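You operate a simulated robot arm through the tools that you are given. There is no shell and no other tool. Be economical: measure what you need, move in short steps, check, and stop when the job is done.

Carry out the task below with a simulated robot arm. There is one attempt and no reset: what you move stays moved.

Task
Clamp the white board on the frame, set the green screwdriver to FLUSH and run both its screws in.
Fine: screwdriver back in its stand; other board, stack clamp and orange screwdriver stay.

It is judged by the outcome, as a careful person would: the job done as asked, and still so three seconds after it is handed in. It fails if anything else is knocked over, pushed out of place, dropped, spilled or broken.

Robot
A 7-joint arm with a two-finger parallel gripper, fixed in place. Base frame: the origin is at the foot of the arm, x ahead of it, y to its left, z up; the work surface is at about z = 0.8. Readings come in m, degrees, newtons and seconds.
With the tool pointing down near the work surface it reaches from about 0.38 to 0.9 m from the base axis. Its first joint turns from -115.0 to 115.0 degrees. Payload 3.91 kg.
The tool frame sits at the grasp point between the pads (the TCP): z along the fingers, y along the line on which they close. The tips reach 0.03 m beyond it. The gripper opens to 0.11 m. The fingers are 0.02 m wide and 0.01 m thick; the gripper's body (0.048 by 0.112 m) begins 0.055 m behind the TCP.
Orientation is that of the tool frame in the base frame, as [roll, pitch, yaw] about the fixed x, y, z axes, in that order (R = Rz(yaw) Ry(pitch) Rx(roll)). With the fingers straight down and closing along the base's y, the tool's x points along the base's -x, its y along +y and its z along -z.

Tools
- The arm moves only by the tool arm_command. Its argument "motion" is a list of rows, each an object of numbers (a shift or turn left out is 0, a gripper value left out holds the last): "wx", "wy", "wz": the turn, a rotation vector about the tool's x, y, z in degrees; "x", "y", "z": the shift along the tool's x, y, z in m; "claw": the finger opening in m, from 0 to 0.11. In form: [{"wx": .., "wy": .., "wz": .., "x": .., "y": .., "z": .., "claw": ..}, ...]. A call has 1 to 8 rows; each row shifts and turns the commanded pose from where the row before left it, along the tool's axes as they then stand. A row lasts 0.2 s, in which the tool goes at most 0.05 m and 8.6 degrees; a call with a longer step from one row to the next is refused whole, and so is a gripper value outside its range. A pose out of reach is approached as far as the arm can. The call stops where the force on the tool passes 40 N (or 10 N more than at its start, if that is more) or the arm is blocked; 0.2 s more then pass. The fingers move at their own pace (about 0.153 m/s each) and stop on an object; they squeeze with about 23 N. The grip force told is the motor's: it shows also when the fingers shut on nothing. Time passes only in rows, and 0.2 s behind the last, so rows that do not move let the fingers close. The reply holds the time, the measured pose of the TCP, the force on the tool along the base axes, the opening and the grip force, in the units named above and with some noise, with the torque about the TCP (base axes, N m) and any sound that the robot's microphone picked up.
- Cameras (640 x 400 px; columns grow to the right, rows downward): "scene" is fixed at [0.4017, -0.6489, 1.5028]; the picture's right is [0.97, -0.24, 0.00], its down [-0.10, -0.41, -0.91] and it looks along [0.21, 0.88, -0.42] (base axes); focal length 315 px, centre (320, 200). "wrist" rides on the gripper at [0.072, 0.017, -0.103] in the tool frame; the picture's right is [-0.23, 0.97, 0.00], its down [-0.76, -0.18, -0.62] and it looks along [-0.61, -0.14, 0.78] (tool axes); focal length 222 px, centre (320, 200). There is no depth. A picture from a camera that has moved, and an enlarged one, comes with that camera's place and axes in the base frame and with its lens.
- grab_frame(camera): a new picture of that camera. The clock stands still meanwhile.
- raise_lower(by): slides the trunk up (or, below 0, down) by that many m; the arm rides with it, the base frame stays. It gives what a move gives, with no picture.
- zoom(camera, box): a new picture of the part [left, top, right, bottom] of that camera's present view, enlarged. The clock stands still meanwhile.
- close_job(): hands the job in; it is judged then, once.

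Go step by step. Nothing tells you positions but the pictures and the camera data: compare them with the known pose of the tool, close in by small moves and look again before you grip or let go. The budget is 120 turns and 84 pictures, counting those below and the enlarged ones. Unless the task says otherwise, let go and move clear before handing in, and close with one line.

The tools are called after "Request:" by a JSON object that holds its "method" and its "body". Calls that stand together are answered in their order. arm_command: Moves the arm, as the interface text tells. Its arguments: {"type":"object","properties":{"motion":{"type":"array"}},"required":["motion"]} The other tools are called the same way: raise_lower (by) slides the trunk up or down; grab_frame (camera) takes a picture; zoom (camera, box) takes an enlarged picture of a part of a camera's view; close_job () hands the job in.

At the start:

```text
time: 0.0
eef_pos: [0.4003, 0.3052, 1.3735]
orientation: [180.0, 0.1, -179.9]
force: [-0.5, 0.4, -0.1]
torque: [-0.01, 0.03, 0.01]
gripper_width: 0.1098
grasp_force: 0.1
trunk travel left (down, up): [-0.85, 0.14]
```

scene: 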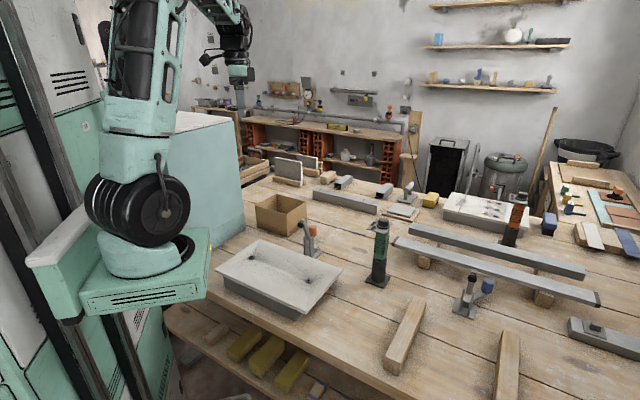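
wrist: 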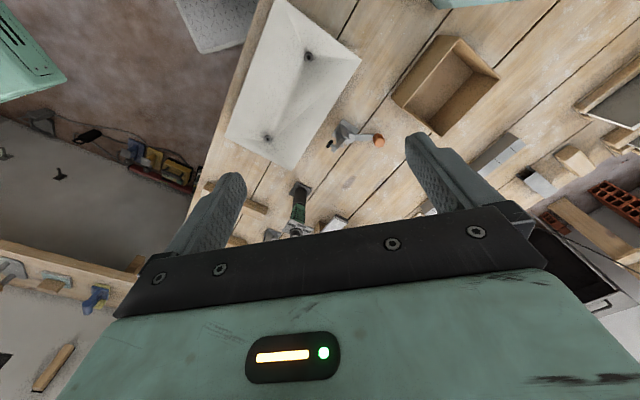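

I see a workbench with a green screwdriver in a stand, an orange one further back, clamps, and frame rails. I'll enlarge the parts to identify the boards, frame and clamps.

Request:
{"method": "zoom", "body": {"camera": "scene", "box": [340, 180, 640, 368]}}

Request:
{"method": "zoom", "body": {"camera": "scene", "box": [200, 140, 460, 302]}}

Request:
{"method": "zoom", "body": {"camera": "scene", "box": [360, 200, 420, 300]}}

```text
2.13 times, centred on (490, 274) of scene
camera zoom: at [0.4017, -0.6489, 1.5028], right [0.97, -0.24, 0.0], down [-0.1, -0.41, -0.91], along [0.21, 0.88, -0.42], focal length 670 px, centre (-42, 43)
```

zoom: 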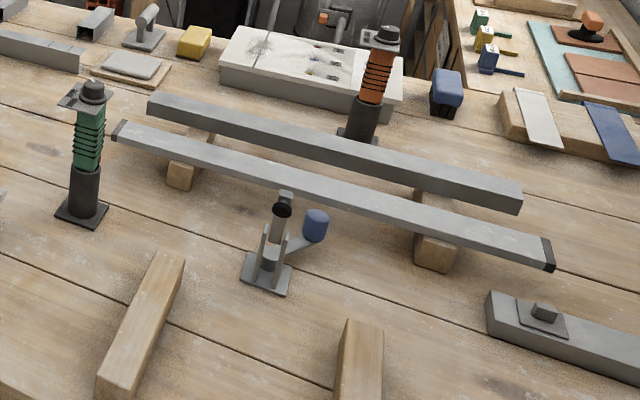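

```text
2.46 times, centred on (330, 221) of scene
camera zoom: at [0.4017, -0.6489, 1.5028], right [0.97, -0.24, 0.0], down [-0.1, -0.41, -0.91], along [0.21, 0.88, -0.42], focal length 775 px, centre (295, 148)
```

zoom: 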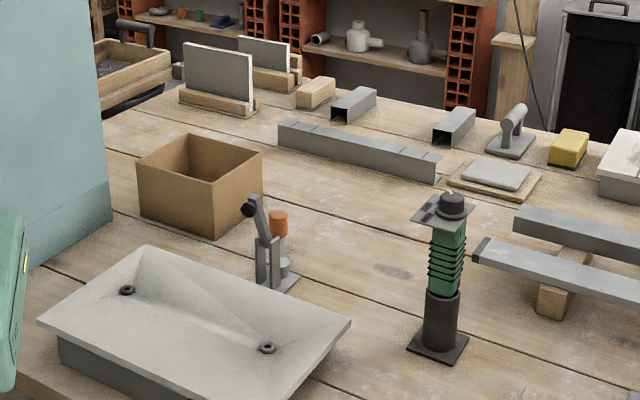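

```text
4.00 times, centred on (390, 250) of scene
camera zoom: at [0.4017, -0.6489, 1.5028], right [0.97, -0.24, 0.0], down [-0.1, -0.41, -0.91], along [0.21, 0.88, -0.42], focal length 1259 px, centre (40, 0)
```

zoom: 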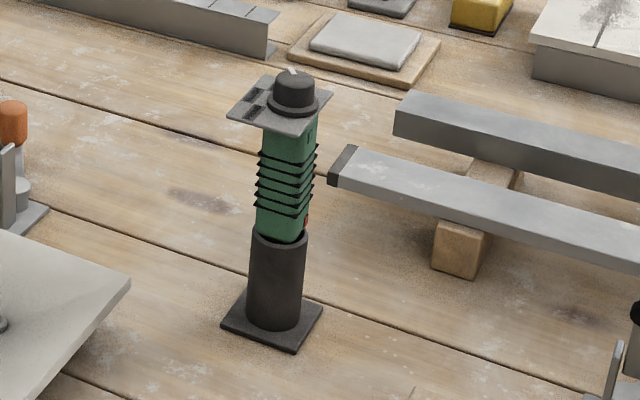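

The reachable white board with two screw holes has an orange-handled toggle clamp behind it, and the green screwdriver is near (0.79, 0.14). I'll look closer at each.

Request:
{"method": "zoom", "body": {"camera": "scene", "box": [205, 210, 345, 322]}}

Request:
{"method": "zoom", "body": {"camera": "scene", "box": [285, 210, 335, 270]}}

Request:
{"method": "zoom", "body": {"camera": "scene", "box": [360, 212, 404, 246]}}

Request:
{"method": "zoom", "body": {"camera": "wrist", "box": [220, 0, 420, 250]}}

Request:
{"method": "zoom", "body": {"camera": "scene", "box": [430, 180, 560, 260]}}

```text
3.57 times, centred on (275, 266) of scene
camera zoom: at [0.4017, -0.6489, 1.5028], right [0.97, -0.24, 0.0], down [-0.1, -0.41, -0.91], along [0.21, 0.88, -0.42], focal length 1124 px, centre (481, -36)
```

zoom: 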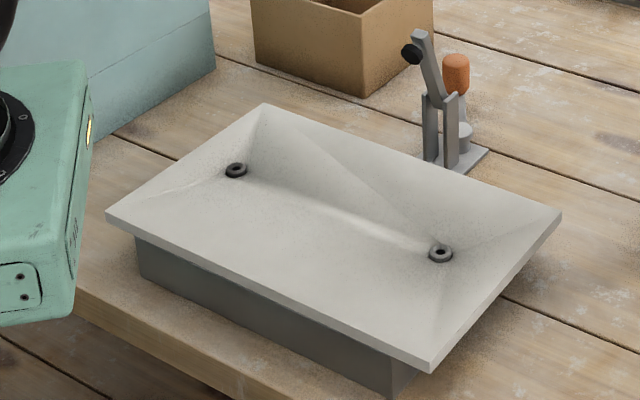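

```text
6.67 times, centred on (310, 240) of scene
camera zoom: at [0.4017, -0.6489, 1.5028], right [0.97, -0.24, 0.0], down [-0.1, -0.41, -0.91], along [0.21, 0.88, -0.42], focal length 2098 px, centre (387, -67)
```

zoom: 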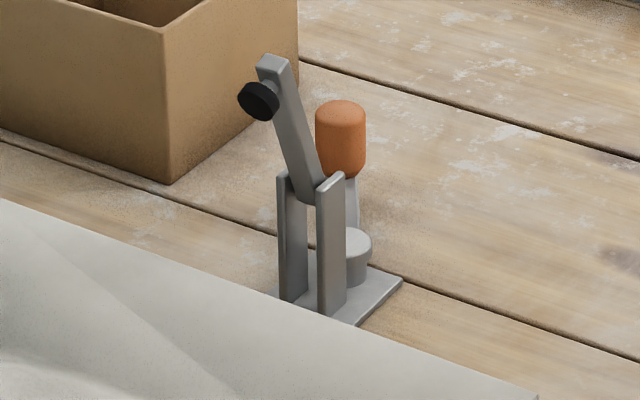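

```text
11.76 times, centred on (382, 229) of scene
camera zoom: at [0.4017, -0.6489, 1.5028], right [0.97, -0.24, 0.0], down [-0.1, -0.41, -0.91], along [0.21, 0.88, -0.42], focal length 3702 px, centre (-409, -141)
```

zoom: 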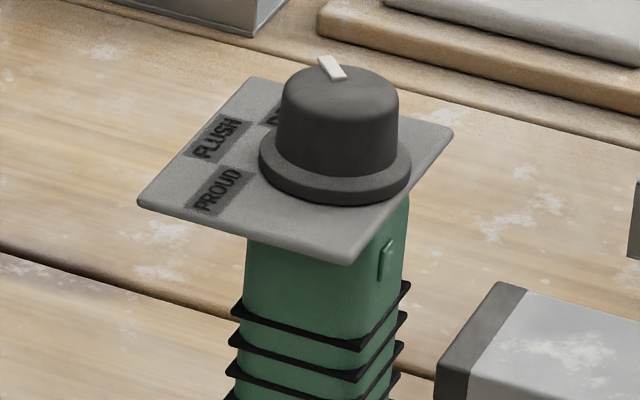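

```text
1.60 times, centred on (320, 125) of wrist
camera zoom: at [0.3279, 0.3221, 1.4758], right [0.23, 0.97, 0.0], down [0.76, -0.18, 0.62], along [0.61, -0.14, -0.78], focal length 355 px, centre (320, 320)
```

zoom: 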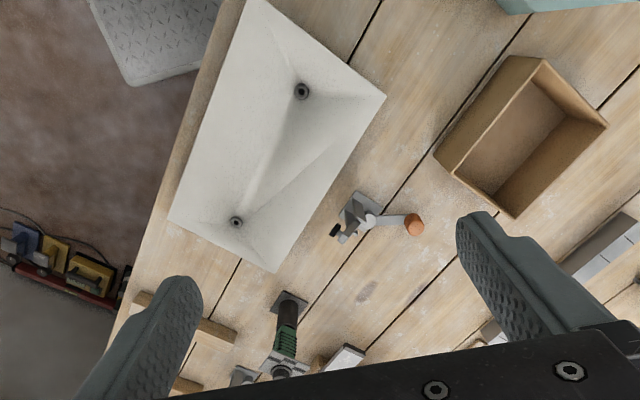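

```text
4.92 times, centred on (495, 220) of scene
camera zoom: at [0.4017, -0.6489, 1.5028], right [0.97, -0.24, 0.0], down [-0.1, -0.41, -0.91], along [0.21, 0.88, -0.42], focal length 1549 px, centre (-542, 102)
```

zoom: 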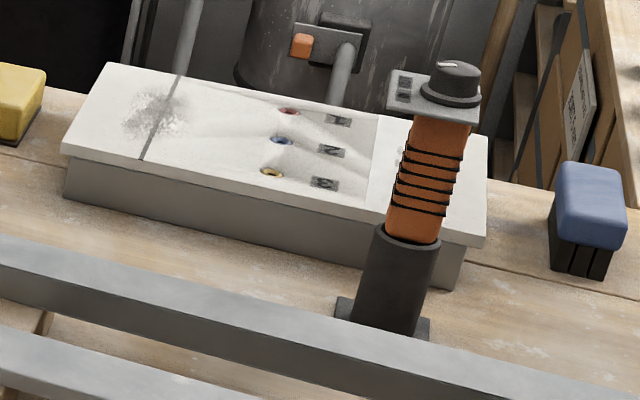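

The clamp's arm is raised and its orange handle stands behind it. The dial labels are PROUD, FLUSH and something else that starts with D. I'll bring the wrist camera closer over the clamp.

Request:
{"method": "arm_command", "body": {"motion": [{"x": -0.02, "y": 0.003, "z": 0.034}, {"x": -0.02, "y": 0.003, "z": 0.034}, {"x": -0.02, "y": 0.003, "z": 0.034}, {"x": -0.02, "y": 0.003, "z": 0.034}, {"x": -0.02, "y": 0.003, "z": 0.034}, {"x": -0.02, "y": 0.003, "z": 0.034}, {"x": -0.02, "y": 0.003, "z": 0.034}, {"x": -0.02, "y": 0.003, "z": 0.034}]}}

Request:
{"method": "grab_frame", "body": {"camera": "wrist"}}

```text
time: 1.8
eef_pos: [0.5607, 0.3297, 1.0981]
orientation: [179.9, 0.0, -180.0]
force: [-0.2, -1.0, 0.2]
torque: [0.03, 0.0, 0.02]
gripper_width: 0.1101
grasp_force: 0.0
trunk travel left (down, up): [-0.85, 0.14]
```

```text
73 pictures are left
camera wrist: at [0.488, 0.3464, 1.2023], right [0.23, 0.97, 0.0], down [0.76, -0.18, 0.62], along [0.61, -0.14, -0.78], focal length 222 px, centre (320, 200)
```

wrist: 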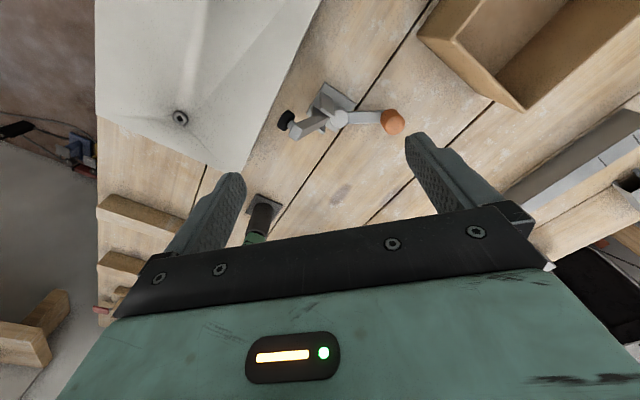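

The arm tracks its commands well. I'll enlarge the clamp and the near screw.

Request:
{"method": "zoom", "body": {"camera": "wrist", "box": [250, 60, 430, 170]}}

Request:
{"method": "zoom", "body": {"camera": "scene", "box": [285, 205, 335, 270]}}

```text
3.56 times, centred on (340, 115) of wrist
camera zoom: at [0.488, 0.3464, 1.2023], right [0.23, 0.97, 0.0], down [0.76, -0.18, 0.62], along [0.61, -0.14, -0.78], focal length 790 px, centre (249, 502)
```

zoom: 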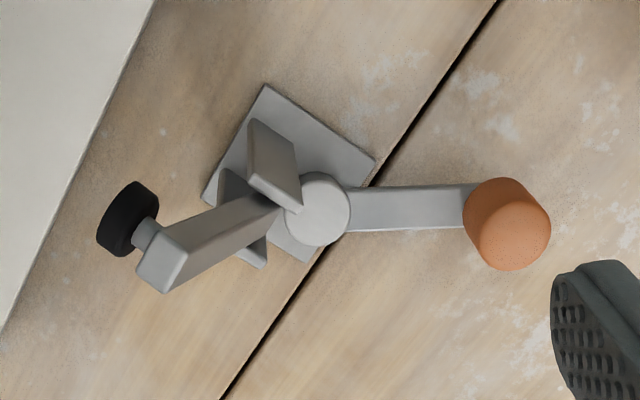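

```text
6.15 times, centred on (310, 238) of scene
camera zoom: at [0.4017, -0.6489, 1.5028], right [0.97, -0.24, 0.0], down [-0.1, -0.41, -0.91], along [0.21, 0.88, -0.42], focal length 1937 px, centre (382, -31)
```

zoom: 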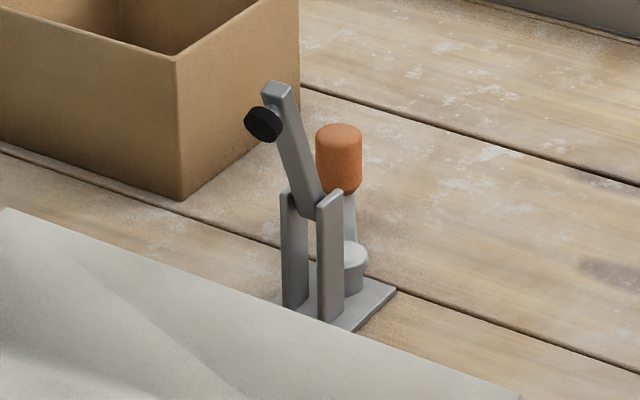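

The clamp lever is horizontal and turns on a vertical drum at (0.617, 0.351). Its orange knob is upright at about (0.632, 0.431), z 0.827–0.873. I'll move above the knob and check before gripping.

Request:
{"method": "arm_command", "body": {"motion": [{"x": -0.018, "y": 0.025, "z": 0.03, "claw": 0.07}, {"x": -0.018, "y": 0.025, "z": 0.03}, {"x": -0.018, "y": 0.025, "z": 0.03}, {"x": -0.017, "y": 0.026, "z": 0.03}, {"z": 0.02}, {}]}}

Request:
{"method": "grab_frame", "body": {"camera": "wrist"}}

Request:
{"method": "zoom", "body": {"camera": "scene", "box": [265, 180, 365, 270]}}

```text
time: 3.2
eef_pos: [0.6322, 0.4298, 0.9607]
orientation: [-180.0, 0.0, -180.0]
force: [-0.2, -0.3, 0.3]
torque: [-0.02, 0.02, -0.01]
gripper_width: 0.0699
grasp_force: 0.0
trunk travel left (down, up): [-0.85, 0.14]
```

```text
70 pictures are left
camera wrist: at [0.5594, 0.4469, 1.0641], right [0.23, 0.97, 0.0], down [0.76, -0.18, 0.62], along [0.61, -0.14, -0.78], focal length 222 px, centre (320, 200)
```

wrist: 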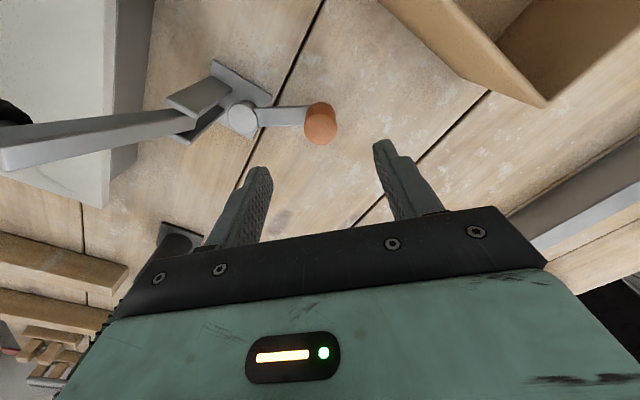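

```text
4.44 times, centred on (315, 225) of scene
camera zoom: at [0.4017, -0.6489, 1.5028], right [0.97, -0.24, 0.0], down [-0.1, -0.41, -0.91], along [0.21, 0.88, -0.42], focal length 1399 px, centre (342, 89)
```

zoom: 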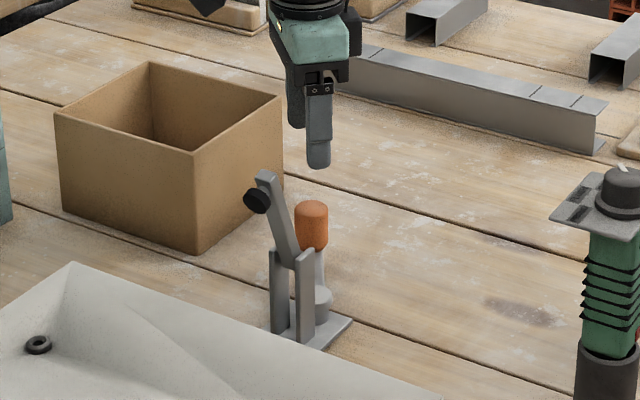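

The TCP is over the knob to within a few millimetres. I'll descend and grip.

Request:
{"method": "arm_command", "body": {"motion": [{"z": 0.035, "y": 0.002}, {"z": 0.035}, {"z": 0.027}, {"claw": 0.02}, {"claw": 0.02}, {"claw": 0.02}]}}

Request:
{"method": "grab_frame", "body": {"camera": "wrist"}}

```text
time: 4.6
eef_pos: [0.6311, 0.4294, 0.8622]
orientation: [-179.8, 0.0, 179.9]
force: [-1.8, -16.3, -2.7]
torque: [-0.1, 0.05, -0.09]
gripper_width: 0.03
grasp_force: 45.2
trunk travel left (down, up): [-0.85, 0.14]
```

```text
68 pictures are left
camera wrist: at [0.5593, 0.4475, 0.9662], right [0.23, 0.97, 0.0], down [0.76, -0.18, 0.62], along [0.61, -0.14, -0.78], focal length 222 px, centre (320, 200)
```

wrist: 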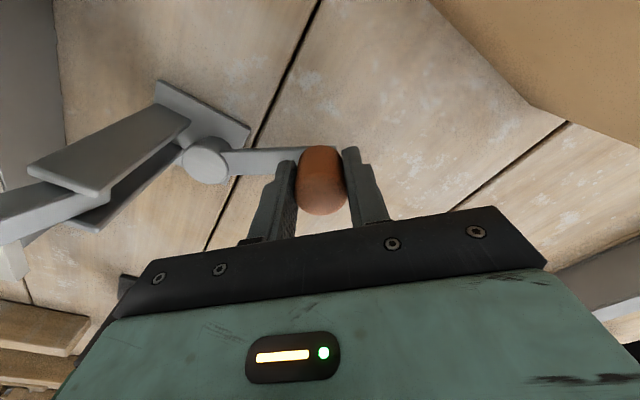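

The knob is gripped. I'll try a small clockwise swing of the lever, which is away from the plates, and watch the force.

Request:
{"method": "arm_command", "body": {"motion": [{"x": -0.0055, "y": -0.003, "wz": 4}, {"x": -0.0056, "y": -0.001, "wz": 4}, {}]}}

Request:
{"method": "zoom", "body": {"camera": "scene", "box": [265, 180, 365, 270]}}

```text
time: 5.2
eef_pos: [0.6346, 0.4302, 0.8626]
orientation: [-179.8, -0.9, 172.6]
force: [-12.3, -9.2, 11.5]
torque: [-0.21, -0.22, 0.16]
gripper_width: 0.0304
grasp_force: 44.9
trunk travel left (down, up): [-0.85, 0.14]
stopped in row 3: the force on the tool passed its limit at 42 N (the readings are from after the stop); the commanded pose is now the measured one
```

```text
4.44 times, centred on (315, 225) of scene
camera zoom: at [0.4017, -0.6489, 1.5028], right [0.97, -0.24, 0.0], down [-0.1, -0.41, -0.91], along [0.21, 0.88, -0.42], focal length 1399 px, centre (342, 89)
```

zoom: 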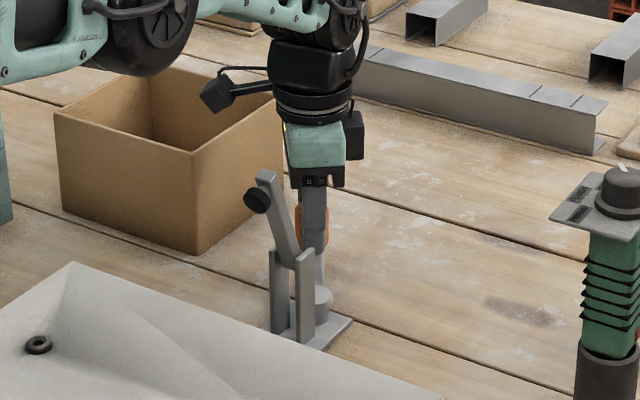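

Clockwise meets a hard stop, so I'll try counter-clockwise the same way.

Request:
{"method": "arm_command", "body": {"motion": [{"x": 0.006, "wz": -4}, {"x": 0.006, "wz": -4}, {"x": 0.006, "wz": -4}, {}]}}

Request:
{"method": "zoom", "body": {"camera": "scene", "box": [265, 180, 365, 270]}}

```text
time: 6.2
eef_pos: [0.6194, 0.4306, 0.8617]
orientation: [179.9, -0.5, -175.5]
force: [8.9, -0.2, 9.5]
torque: [-0.17, -0.17, 0.64]
gripper_width: 0.0299
grasp_force: 45.2
trunk travel left (down, up): [-0.85, 0.14]
```

```text
4.44 times, centred on (315, 225) of scene
camera zoom: at [0.4017, -0.6489, 1.5028], right [0.97, -0.24, 0.0], down [-0.1, -0.41, -0.91], along [0.21, 0.88, -0.42], focal length 1399 px, centre (342, 89)
```

zoom: 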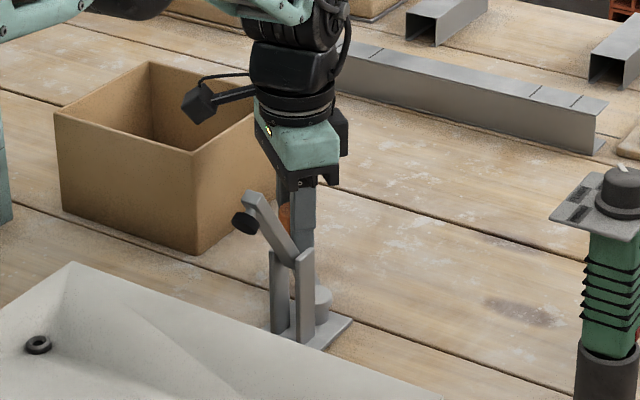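

Counter-clockwise works: the lever turned and the clamp arm started to come down. I'll continue along the arc with the tool orientation held.

Request:
{"method": "arm_command", "body": {"motion": [{"x": 0.0081, "y": 0.0006}, {"x": 0.0084, "y": -0.0006}, {"x": 0.0081, "y": -0.0016}, {"x": 0.008, "y": -0.0024}, {"x": 0.0077, "y": -0.0032}, {}]}}

Request:
{"method": "zoom", "body": {"camera": "scene", "box": [265, 180, 365, 270]}}

```text
time: 7.6
eef_pos: [0.5763, 0.4219, 0.8619]
orientation: [179.9, -0.9, -175.4]
force: [-1.9, 12.6, 8.4]
torque: [0.17, -0.31, 0.39]
gripper_width: 0.0301
grasp_force: 45.3
trunk travel left (down, up): [-0.85, 0.14]
```

```text
4.44 times, centred on (315, 225) of scene
camera zoom: at [0.4017, -0.6489, 1.5028], right [0.97, -0.24, 0.0], down [-0.1, -0.41, -0.91], along [0.21, 0.88, -0.42], focal length 1399 px, centre (342, 89)
```

zoom: 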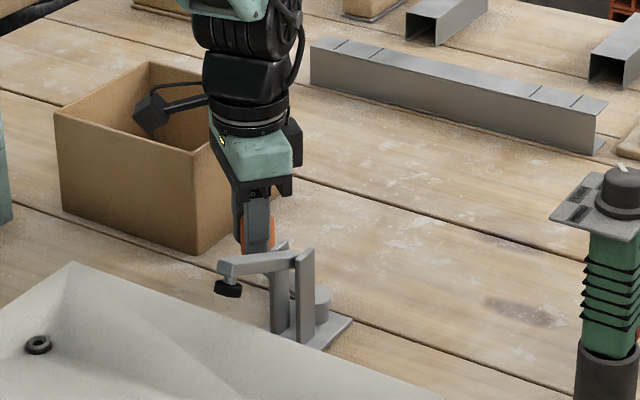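

The arm is nearly horizontal and the pad is approaching the board. I'll continue in small steps until the lever stops.

Request:
{"method": "arm_command", "body": {"motion": [{"x": 0.0075, "y": -0.0029}, {"x": 0.007, "y": -0.0048}, {"x": 0.0065, "y": -0.0055}, {}]}}

Request:
{"method": "zoom", "body": {"camera": "scene", "box": [265, 180, 365, 270]}}

```text
time: 8.6
eef_pos: [0.5526, 0.4093, 0.8612]
orientation: [179.7, -1.1, -175.4]
force: [-22.5, 31.9, 1.4]
torque: [0.23, 0.02, 0.77]
gripper_width: 0.0303
grasp_force: 44.9
trunk travel left (down, up): [-0.85, 0.14]
```

```text
4.44 times, centred on (315, 225) of scene
camera zoom: at [0.4017, -0.6489, 1.5028], right [0.97, -0.24, 0.0], down [-0.1, -0.41, -0.91], along [0.21, 0.88, -0.42], focal length 1399 px, centre (342, 89)
```

zoom: 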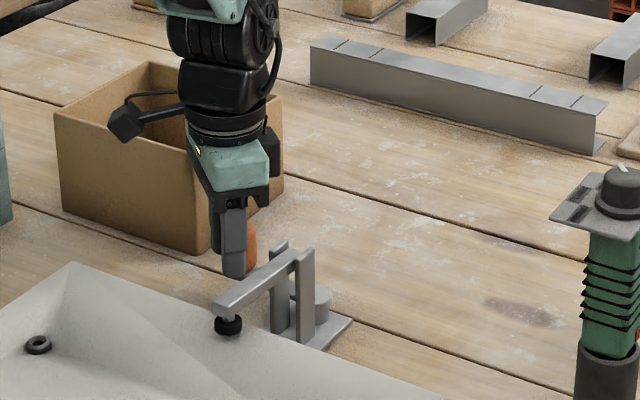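

The pad is at or near the board and the force is rising. I'll check the lever geometry with the wrist camera.

Request:
{"method": "grab_frame", "body": {"camera": "wrist"}}

Request:
{"method": "zoom", "body": {"camera": "scene", "box": [290, 225, 345, 265]}}

```text
63 pictures are left
camera wrist: at [0.4817, 0.4207, 0.9671], right [0.15, 0.99, 0.0], down [0.78, -0.12, 0.61], along [0.6, -0.09, -0.79], focal length 222 px, centre (320, 200)
```

wrist: 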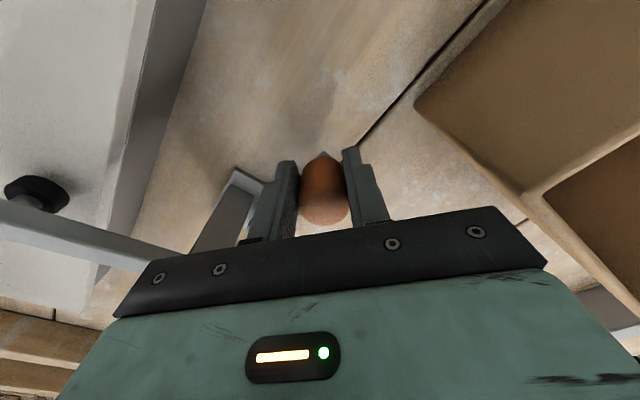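

```text
10.00 times, centred on (318, 245) of scene
camera zoom: at [0.4017, -0.6489, 1.5028], right [0.97, -0.24, 0.0], down [-0.1, -0.41, -0.91], along [0.21, 0.88, -0.42], focal length 3147 px, centre (345, -250)
```

zoom: 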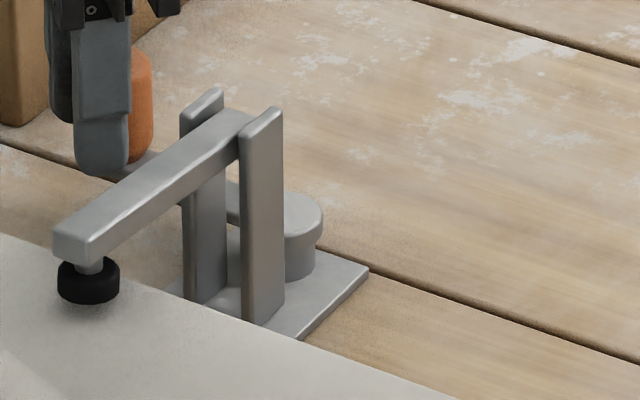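

The pad is at about z 0.869, so it is touching or just short of the board. I'll release, lift and look at where the lever stands.

Request:
{"method": "arm_command", "body": {"motion": [{"claw": 0.06}, {"claw": 0.06}, {"z": -0.04}, {"z": -0.04}, {"z": -0.03, "x": 0.03}]}}

Request:
{"method": "grab_frame", "body": {"camera": "wrist"}}

Request:
{"method": "zoom", "body": {"camera": "scene", "box": [280, 220, 350, 265]}}

```text
time: 9.8
eef_pos: [0.5296, 0.4025, 0.9737]
orientation: [-180.0, -0.7, -175.6]
force: [-0.2, -0.5, -0.9]
torque: [0.0, 0.01, -0.01]
gripper_width: 0.0601
grasp_force: 0.0
trunk travel left (down, up): [-0.85, 0.14]
```

```text
61 pictures are left
camera wrist: at [0.4579, 0.4146, 1.0776], right [0.15, 0.99, 0.0], down [0.78, -0.12, 0.61], along [0.61, -0.09, -0.79], focal length 222 px, centre (320, 200)
```

wrist: 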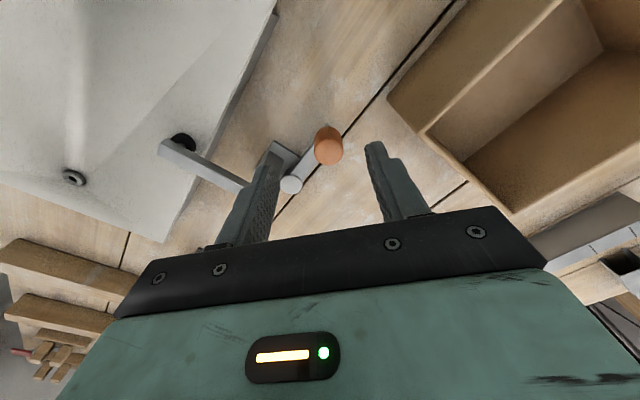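

```text
8.89 times, centred on (315, 242) of scene
camera zoom: at [0.4017, -0.6489, 1.5028], right [0.97, -0.24, 0.0], down [-0.1, -0.41, -0.91], along [0.21, 0.88, -0.42], focal length 2797 px, centre (364, -178)
```

zoom: 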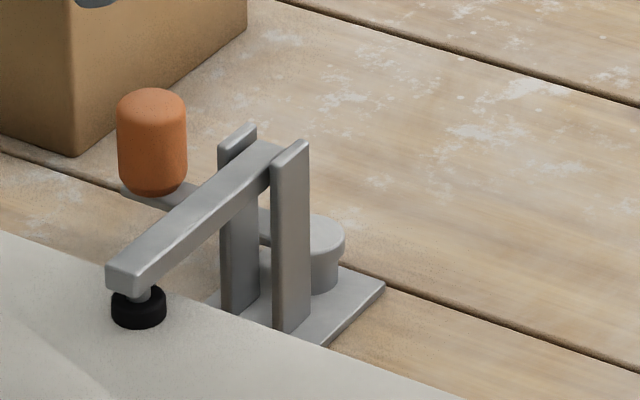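

The lever stands at about 135°, and most of the last force was radial because my arc was too tight. I'll regrip on the knob's true position and push a little further until it hits a stop.

Request:
{"method": "arm_command", "body": {"motion": [{"x": -0.0285, "y": 0.0063, "z": 0.01}, {"z": 0.035}, {"z": 0.035}, {"z": 0.03}, {"claw": 0.02}, {"claw": 0.02}, {"claw": 0.02}]}}

Request:
{"method": "arm_command", "body": {"motion": [{"x": 0.0053, "y": -0.005}, {"x": 0.0048, "y": -0.0054}, {}]}}

Request:
{"method": "zoom", "body": {"camera": "scene", "box": [280, 220, 350, 265]}}

```text
time: 11.4
eef_pos: [0.5576, 0.41, 0.8608]
orientation: [-179.9, -0.7, -175.6]
force: [9.0, -10.6, -4.3]
torque: [-0.06, -0.65, -0.04]
gripper_width: 0.0302
grasp_force: 45.1
trunk travel left (down, up): [-0.85, 0.14]
```

```text
time: 12.0
eef_pos: [0.5531, 0.4061, 0.8623]
orientation: [179.4, 0.0, -175.6]
force: [10.1, 12.5, -19.6]
torque: [-0.51, -0.7, -0.29]
gripper_width: 0.0302
grasp_force: 45.5
trunk travel left (down, up): [-0.85, 0.14]
stopped in row 2: the force on the tool passed its limit at 46 N (the readings are from after the stop); the commanded pose is now the measured one
```

```text
8.89 times, centred on (315, 242) of scene
camera zoom: at [0.4017, -0.6489, 1.5028], right [0.97, -0.24, 0.0], down [-0.1, -0.41, -0.91], along [0.21, 0.88, -0.42], focal length 2797 px, centre (364, -178)
```

zoom: 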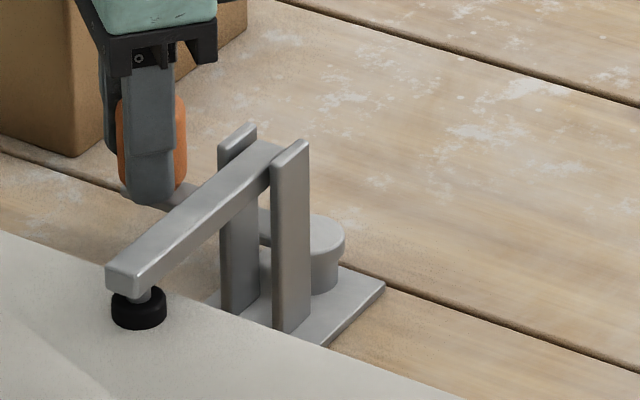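

The lever is now at a hard stop with the pad pressed on the board, so the board is clamped. I'll release, lift clear and confirm the clamp stays.

Request:
{"method": "arm_command", "body": {"motion": [{"claw": 0.06}, {"claw": 0.06}, {"z": -0.04}, {"z": -0.04}, {"z": -0.04}, {"z": -0.04, "wz": 4.4}]}}

Request:
{"method": "zoom", "body": {"camera": "scene", "box": [280, 220, 350, 265]}}

```text
time: 13.4
eef_pos: [0.5535, 0.4042, 1.0244]
orientation: [179.6, -0.3, 179.9]
force: [-0.8, -0.3, 1.0]
torque: [0.0, 0.0, 0.01]
gripper_width: 0.06
grasp_force: 0.0
trunk travel left (down, up): [-0.85, 0.14]
```

```text
8.89 times, centred on (315, 242) of scene
camera zoom: at [0.4017, -0.6489, 1.5028], right [0.97, -0.24, 0.0], down [-0.1, -0.41, -0.91], along [0.21, 0.88, -0.42], focal length 2797 px, centre (364, -178)
```

zoom: 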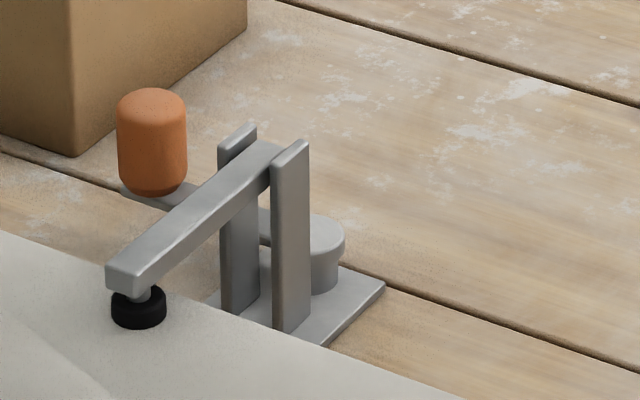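

The clamp holds. Next is the screwdriver at about (0.79, 0.14), with its dial top at about z 1.04. I'll move above it to see the dial.

Request:
{"method": "arm_command", "body": {"motion": [{"z": -0.045}, {"z": -0.045}, {"z": -0.035}, {"x": -0.03, "y": -0.034}, {"x": -0.03, "y": -0.034}, {"x": -0.03, "y": -0.034}, {"x": -0.03, "y": -0.034}, {"x": -0.03, "y": -0.034}]}}

Request:
{"method": "arm_command", "body": {"motion": [{"x": -0.03, "y": -0.034}, {"x": -0.03, "y": -0.034}, {"x": -0.025, "y": -0.03}, {}]}}

Request:
{"method": "grab_frame", "body": {"camera": "wrist"}}

```text
time: 15.2
eef_pos: [0.7041, 0.2327, 1.1476]
orientation: [179.4, -0.2, -179.8]
force: [-0.6, -0.4, 0.5]
torque: [-0.02, -0.07, 0.0]
gripper_width: 0.0602
grasp_force: 0.1
trunk travel left (down, up): [-0.85, 0.14]
```

```text
time: 16.2
eef_pos: [0.788, 0.1351, 1.1464]
orientation: [179.6, -0.2, 180.0]
force: [0.0, 0.8, -0.2]
torque: [0.01, -0.01, 0.0]
gripper_width: 0.06
grasp_force: 0.1
trunk travel left (down, up): [-0.85, 0.14]
```

```text
57 pictures are left
camera wrist: at [0.7162, 0.1503, 1.2495], right [0.23, 0.97, 0.01], down [0.76, -0.18, 0.62], along [0.6, -0.13, -0.79], focal length 222 px, centre (320, 200)
```

wrist: 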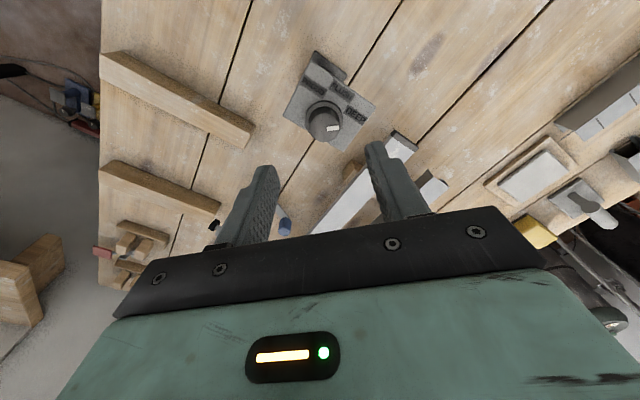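

Request:
{"method": "zoom", "body": {"camera": "wrist", "box": [270, 40, 390, 160]}}

Request:
{"method": "zoom", "body": {"camera": "scene", "box": [355, 212, 405, 292]}}

```text
3.33 times, centred on (330, 100) of wrist
camera zoom: at [0.7162, 0.1503, 1.2495], right [0.23, 0.97, 0.01], down [0.76, -0.18, 0.62], along [0.6, -0.13, -0.79], focal length 740 px, centre (287, 533)
```

zoom: 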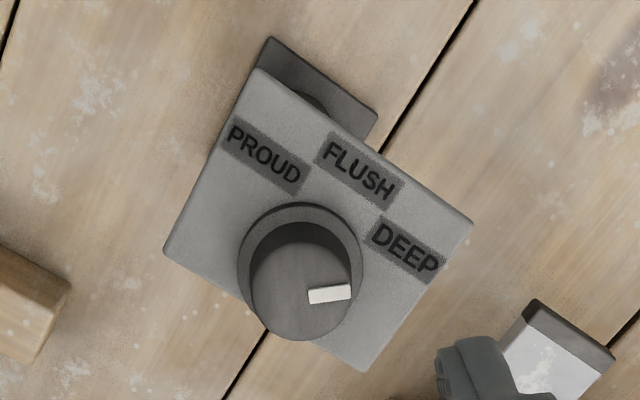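

```text
5.00 times, centred on (380, 252) of scene
camera zoom: at [0.4017, -0.6489, 1.5028], right [0.97, -0.24, 0.0], down [-0.1, -0.41, -0.91], along [0.21, 0.88, -0.42], focal length 1574 px, centre (20, -60)
```

zoom: 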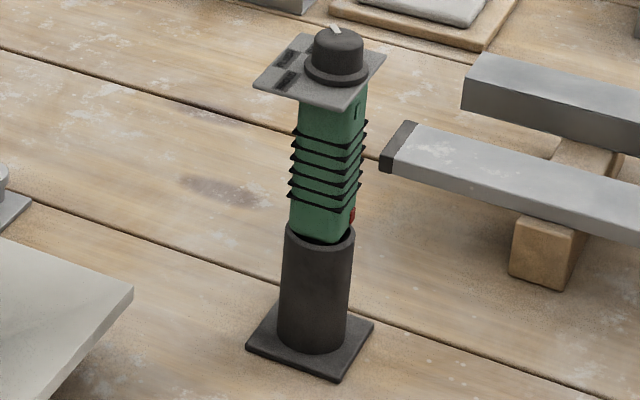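

The dial axis is at about (0.792, 0.139) and its pointer is on DEEP. FLUSH is about 54° counter-clockwise from there. I'll descend on the dial and grip it.

Request:
{"method": "arm_command", "body": {"motion": [{"x": -0.0045, "y": 0.004, "z": 0.02}, {"z": 0.03}, {"z": 0.03}, {"z": 0.019}, {"claw": 0.015}, {"claw": 0.015}, {"claw": 0.015}]}}

Request:
{"method": "zoom", "body": {"camera": "scene", "box": [355, 200, 415, 260]}}

Request:
{"method": "grab_frame", "body": {"camera": "wrist"}}

```text
time: 17.8
eef_pos: [0.793, 0.1395, 1.0462]
orientation: [179.3, 0.0, -180.0]
force: [2.1, -4.1, 12.2]
torque: [-0.17, -0.32, -0.02]
gripper_width: 0.0308
grasp_force: 23.0
trunk travel left (down, up): [-0.85, 0.14]
```

```text
6.67 times, centred on (385, 230) of scene
camera zoom: at [0.4017, -0.6489, 1.5028], right [0.97, -0.24, 0.0], down [-0.1, -0.41, -0.91], along [0.21, 0.88, -0.42], focal length 2098 px, centre (-113, 0)
```

zoom: 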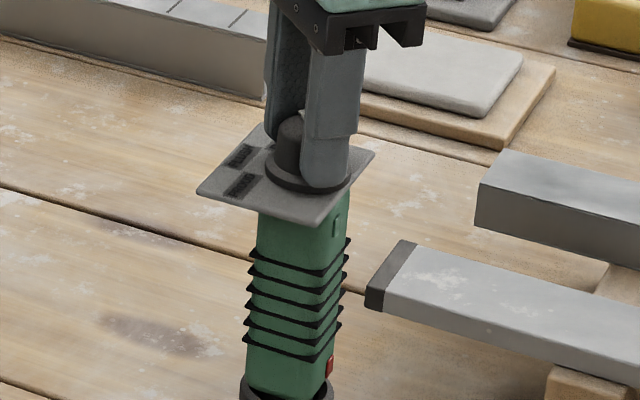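

```text
53 pictures are left
camera wrist: at [0.7208, 0.1555, 1.1512], right [0.23, 0.97, 0.01], down [0.76, -0.18, 0.62], along [0.61, -0.13, -0.78], focal length 222 px, centre (320, 200)
```

wrist: 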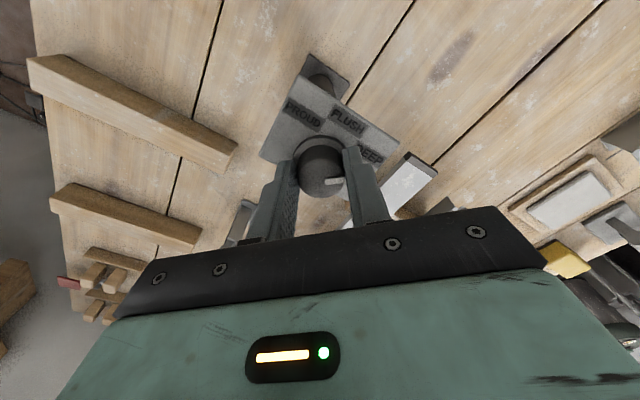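

The dial is gripped. I'll ease up 2 mm and turn it 54° counter-clockwise.

Request:
{"method": "arm_command", "body": {"motion": [{"z": -0.002}, {"wz": -7.7}, {"wz": -7.7}, {"wz": -7.7}, {"wz": -7.7}, {"wz": -7.7}, {"wz": -7.7}, {"wz": -7.7}]}}

Request:
{"method": "zoom", "body": {"camera": "wrist", "box": [220, 30, 420, 230]}}

```text
time: 19.6
eef_pos: [0.792, 0.1402, 1.0497]
orientation: [179.5, 0.3, -126.0]
force: [-0.7, -1.4, -2.4]
torque: [-0.38, 0.29, 0.0]
gripper_width: 0.0307
grasp_force: 23.1
trunk travel left (down, up): [-0.85, 0.14]
```

```text
2.00 times, centred on (320, 130) of wrist
camera zoom: at [0.7366, 0.0902, 1.1515], right [-0.65, 0.76, 0.01], down [0.59, 0.51, 0.63], along [0.47, 0.41, -0.78], focal length 444 px, centre (320, 340)
```

zoom: 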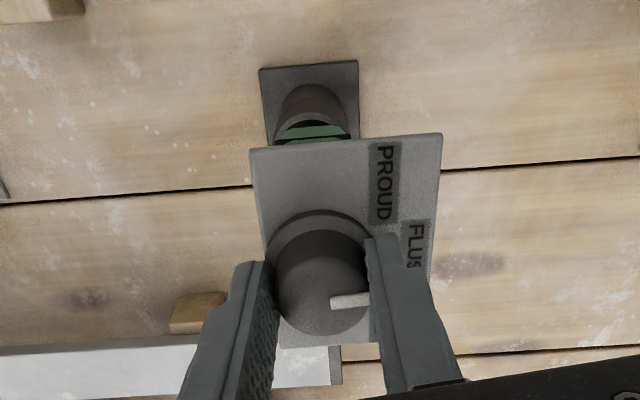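

The plate did not move and the dial turned. I'll open, lift and check the pointer.

Request:
{"method": "arm_command", "body": {"motion": [{"claw": 0.06}, {"claw": 0.06}, {"z": -0.03}, {"z": -0.04}, {"z": -0.03}]}}

Request:
{"method": "zoom", "body": {"camera": "wrist", "box": [260, 30, 400, 170]}}

```text
time: 20.8
eef_pos: [0.7929, 0.1386, 1.1488]
orientation: [179.6, 0.3, -126.1]
force: [0.4, -0.8, -0.3]
torque: [0.0, 0.03, 0.04]
gripper_width: 0.0602
grasp_force: 0.0
trunk travel left (down, up): [-0.85, 0.14]
```

```text
2.86 times, centred on (330, 100) of wrist
camera zoom: at [0.7365, 0.0896, 1.2516], right [-0.65, 0.76, 0.01], down [0.6, 0.5, 0.63], along [0.47, 0.41, -0.78], focal length 635 px, centre (291, 486)
```

zoom: 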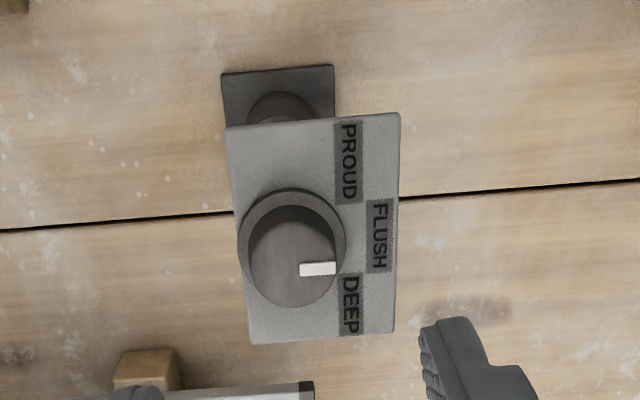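

The pointer is on FLUSH. Now I'll examine the screwdriver body for how it is triggered, including the red part.

Request:
{"method": "zoom", "body": {"camera": "scene", "box": [360, 220, 400, 265]}}

Request:
{"method": "zoom", "body": {"camera": "scene", "box": [490, 195, 535, 250]}}

Request:
{"method": "zoom", "body": {"camera": "scene", "box": [245, 235, 345, 300]}}

```text
8.89 times, centred on (380, 242) of scene
camera zoom: at [0.4017, -0.6489, 1.5028], right [0.97, -0.24, 0.0], down [-0.1, -0.41, -0.91], along [0.21, 0.88, -0.42], focal length 2797 px, centre (-213, -178)
```

zoom: 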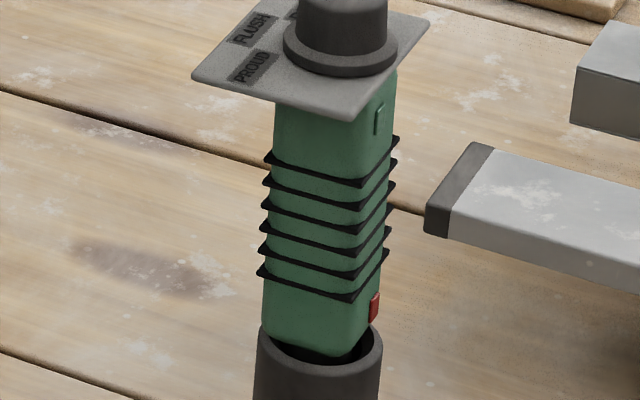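

```text
7.27 times, centred on (512, 222) of scene
camera zoom: at [0.4017, -0.6489, 1.5028], right [0.97, -0.24, 0.0], down [-0.1, -0.41, -0.91], along [0.21, 0.88, -0.42], focal length 2289 px, centre (-1080, 36)
```

zoom: 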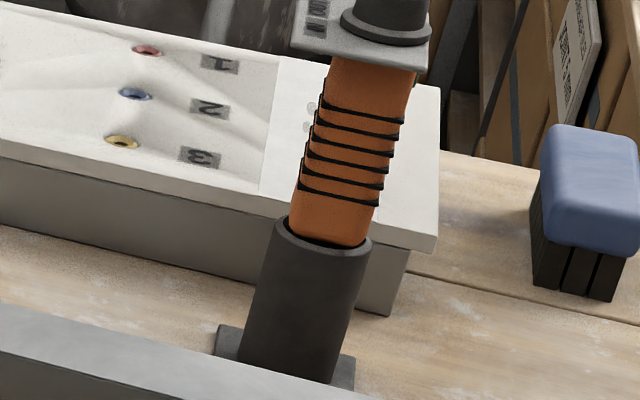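

```text
6.15 times, centred on (295, 268) of scene
camera zoom: at [0.4017, -0.6489, 1.5028], right [0.97, -0.24, 0.0], down [-0.1, -0.41, -0.91], along [0.21, 0.88, -0.42], focal length 1937 px, centre (474, -215)
```

zoom: 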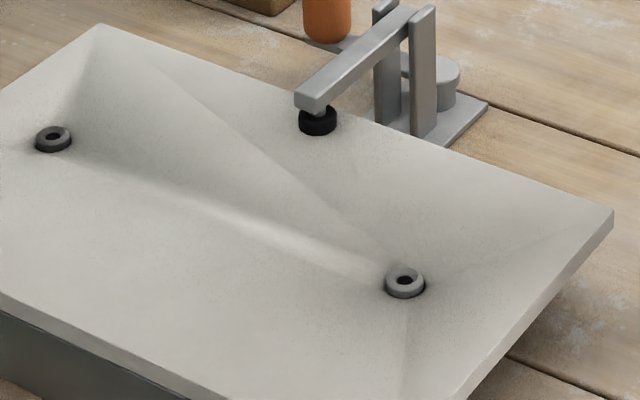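

The red part on the 310° face is at about z 0.914, just above the stand's rim, and looks like a trigger that a finger on that face would press. A side grip is needed because the dial plate blocks one from above. I'll back off and start turning the wrist for a horizontal approach heading about 40°, with the camera on top.

Request:
{"method": "arm_command", "body": {"motion": [{"x": 0.0345, "y": 0.009, "z": -0.0125}, {"x": 0.0345, "y": 0.009, "z": -0.0125}, {"x": 0.0345, "y": 0.009, "z": -0.0125}, {"x": 0.0345, "y": 0.009, "z": -0.0125}, {"wz": 8.5}, {"wz": 8.5}, {"wz": 8.5}, {"wz": 8.5}]}}

Request:
{"method": "arm_command", "body": {"motion": [{"wz": 8.5}, {"wz": 8.5}, {"wz": 8.5}, {"wz": 8.5}, {"wz": 8.5}, {"wz": 8.5}, {"wz": 8.5}, {"wz": 8.5}]}}

Request:
{"method": "arm_command", "body": {"motion": [{"wz": 8.5}, {"wz": 8.5}, {"wz": 8.5}, {"wz": 8.5}, {"wz": 8.5}, {"wz": 8.5}, {"wz": 8.5}, {"wz": 8.5}]}}

```text
time: 22.6
eef_pos: [0.6825, 0.0479, 1.1983]
orientation: [179.4, 0.0, -160.1]
force: [1.3, 0.0, -0.4]
torque: [0.0, 0.01, 0.03]
gripper_width: 0.0601
grasp_force: 0.0
trunk travel left (down, up): [-0.85, 0.14]
```

```text
time: 24.4
eef_pos: [0.683, 0.0481, 1.1977]
orientation: [179.8, -0.6, 131.7]
force: [0.2, -0.3, -0.3]
torque: [0.01, -0.02, -0.02]
gripper_width: 0.06
grasp_force: 0.0
trunk travel left (down, up): [-0.85, 0.14]
```

```text
time: 26.2
eef_pos: [0.6829, 0.0472, 1.1992]
orientation: [-179.7, -0.5, 63.8]
force: [0.2, 0.2, 0.4]
torque: [0.01, -0.01, 0.01]
gripper_width: 0.06
grasp_force: 0.0
trunk travel left (down, up): [-0.85, 0.14]
```

The wrist reaches this yaw. I'll continue to 40° and start pitching the tool towards horizontal.

Request:
{"method": "arm_command", "body": {"motion": [{"wz": 8}, {"wz": 8}, {"wz": 7.8}, {"wy": 8.5}, {"wy": 8.5}, {"wy": 8.5}, {"wy": 8.5}, {"wy": 8.5}]}}

Request:
{"method": "arm_command", "body": {"motion": [{"wy": 8.5}, {"wy": 8.5}, {"wy": 8.5}, {"wy": 8.5}, {"wy": 8.5}, {"wy": 5}, {"claw": 0.09}, {}]}}

Request:
{"method": "grab_frame", "body": {"camera": "scene"}}

Request:
{"method": "grab_frame", "body": {"camera": "wrist"}}

```text
time: 28.0
eef_pos: [0.6817, 0.047, 1.1973]
orientation: [-179.3, -42.5, 39.8]
force: [1.0, -0.7, -0.1]
torque: [-0.03, 0.02, -0.01]
gripper_width: 0.0602
grasp_force: 0.1
trunk travel left (down, up): [-0.85, 0.14]
```

```text
time: 29.8
eef_pos: [0.682, 0.0469, 1.1985]
orientation: [-69.7, -89.5, -70.2]
force: [0.0, 0.4, -0.2]
torque: [0.01, -0.01, 0.02]
gripper_width: 0.09
grasp_force: 0.1
trunk travel left (down, up): [-0.85, 0.14]
```

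```text
47 pictures are left
```

scene: 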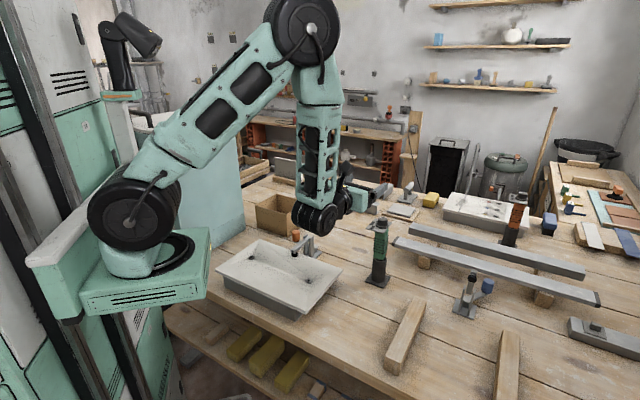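

```text
46 pictures are left
camera wrist: at [0.6147, -0.0323, 1.2707], right [0.63, -0.74, -0.24], down [-0.59, -0.26, -0.76], along [0.51, 0.62, -0.6], focal length 222 px, centre (320, 200)
```

wrist: 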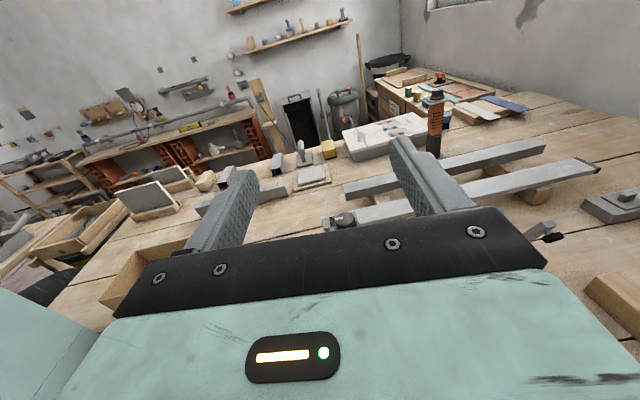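

The tool is now horizontal at heading 40°, lined up with the screwdriver axis. I'll lower it to grip height while still 14 cm back.

Request:
{"method": "arm_command", "body": {"motion": [{"x": -0.045}, {"x": -0.045}, {"x": -0.045}, {"x": -0.045}, {"x": -0.045}, {"x": -0.045}, {}]}}

Request:
{"method": "grab_frame", "body": {"camera": "wrist"}}

Request:
{"method": "zoom", "body": {"camera": "scene", "box": [260, 200, 420, 300]}}

```text
time: 31.4
eef_pos: [0.6812, 0.05, 0.9261]
orientation: [-70.4, -89.4, -69.5]
force: [-0.4, 0.5, 0.2]
torque: [0.0, 0.01, -0.01]
gripper_width: 0.0903
grasp_force: 0.1
trunk travel left (down, up): [-0.85, 0.14]
```

```text
45 pictures are left
camera wrist: at [0.6133, -0.0295, 0.9997], right [0.63, -0.74, -0.24], down [-0.59, -0.26, -0.76], along [0.51, 0.62, -0.6], focal length 222 px, centre (320, 200)
```

wrist: 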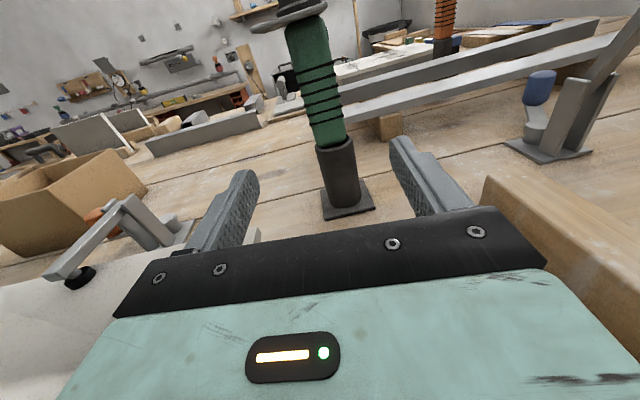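

```text
4.00 times, centred on (340, 250) of scene
camera zoom: at [0.4017, -0.6489, 1.5028], right [0.97, -0.24, 0.0], down [-0.1, -0.41, -0.91], along [0.21, 0.88, -0.42], focal length 1259 px, centre (240, 0)
```

zoom: 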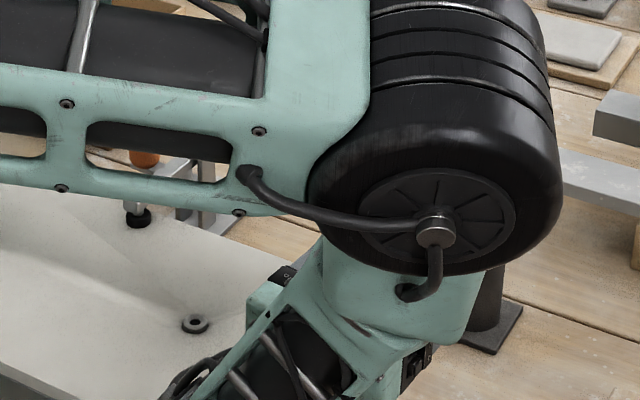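

The screwdriver is straight ahead in the wrist view. I'll enlarge it to get the rim, trigger and rib heights.

Request:
{"method": "zoom", "body": {"camera": "wrist", "box": [250, 0, 400, 220]}}

```text
1.82 times, centred on (325, 110) of wrist
camera zoom: at [0.6133, -0.0295, 0.9997], right [0.63, -0.74, -0.24], down [-0.59, -0.26, -0.76], along [0.51, 0.62, -0.6], focal length 404 px, centre (311, 364)
```

zoom: 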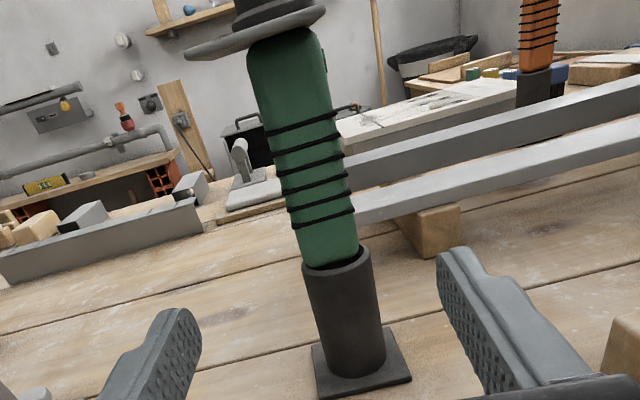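

Rim is at z ≈0.895 and the bottom rib at ≈0.923, so I'll grip at z 0.912 with the pads over the trigger face. I'm advancing to just short of the axis first.

Request:
{"method": "arm_command", "body": {"motion": [{"x": -0.014, "y": 0.0043}, {"z": 0.035}, {"z": 0.035}, {"z": 0.03}, {}]}}

Request:
{"method": "zoom", "body": {"camera": "wrist", "box": [200, 0, 460, 240]}}

```text
time: 32.6
eef_pos: [0.7599, 0.111, 0.9149]
orientation: [-73.2, -89.4, -66.7]
force: [-0.1, 0.0, -0.6]
torque: [0.0, 0.01, 0.0]
gripper_width: 0.0903
grasp_force: 0.1
trunk travel left (down, up): [-0.85, 0.14]
```

```text
1.67 times, centred on (330, 120) of wrist
camera zoom: at [0.6926, 0.0311, 0.9867], right [0.63, -0.74, -0.24], down [-0.59, -0.26, -0.76], along [0.5, 0.62, -0.6], focal length 370 px, centre (303, 333)
```

zoom: 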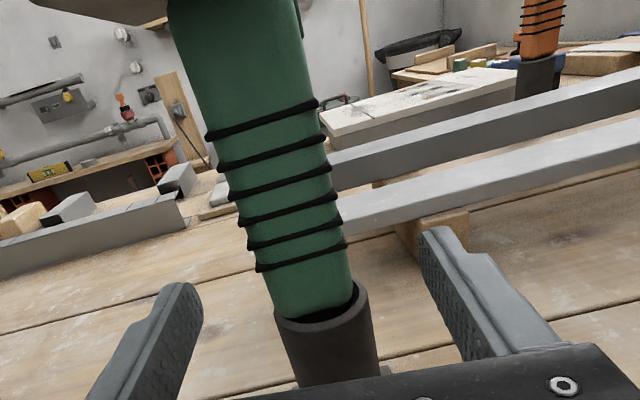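

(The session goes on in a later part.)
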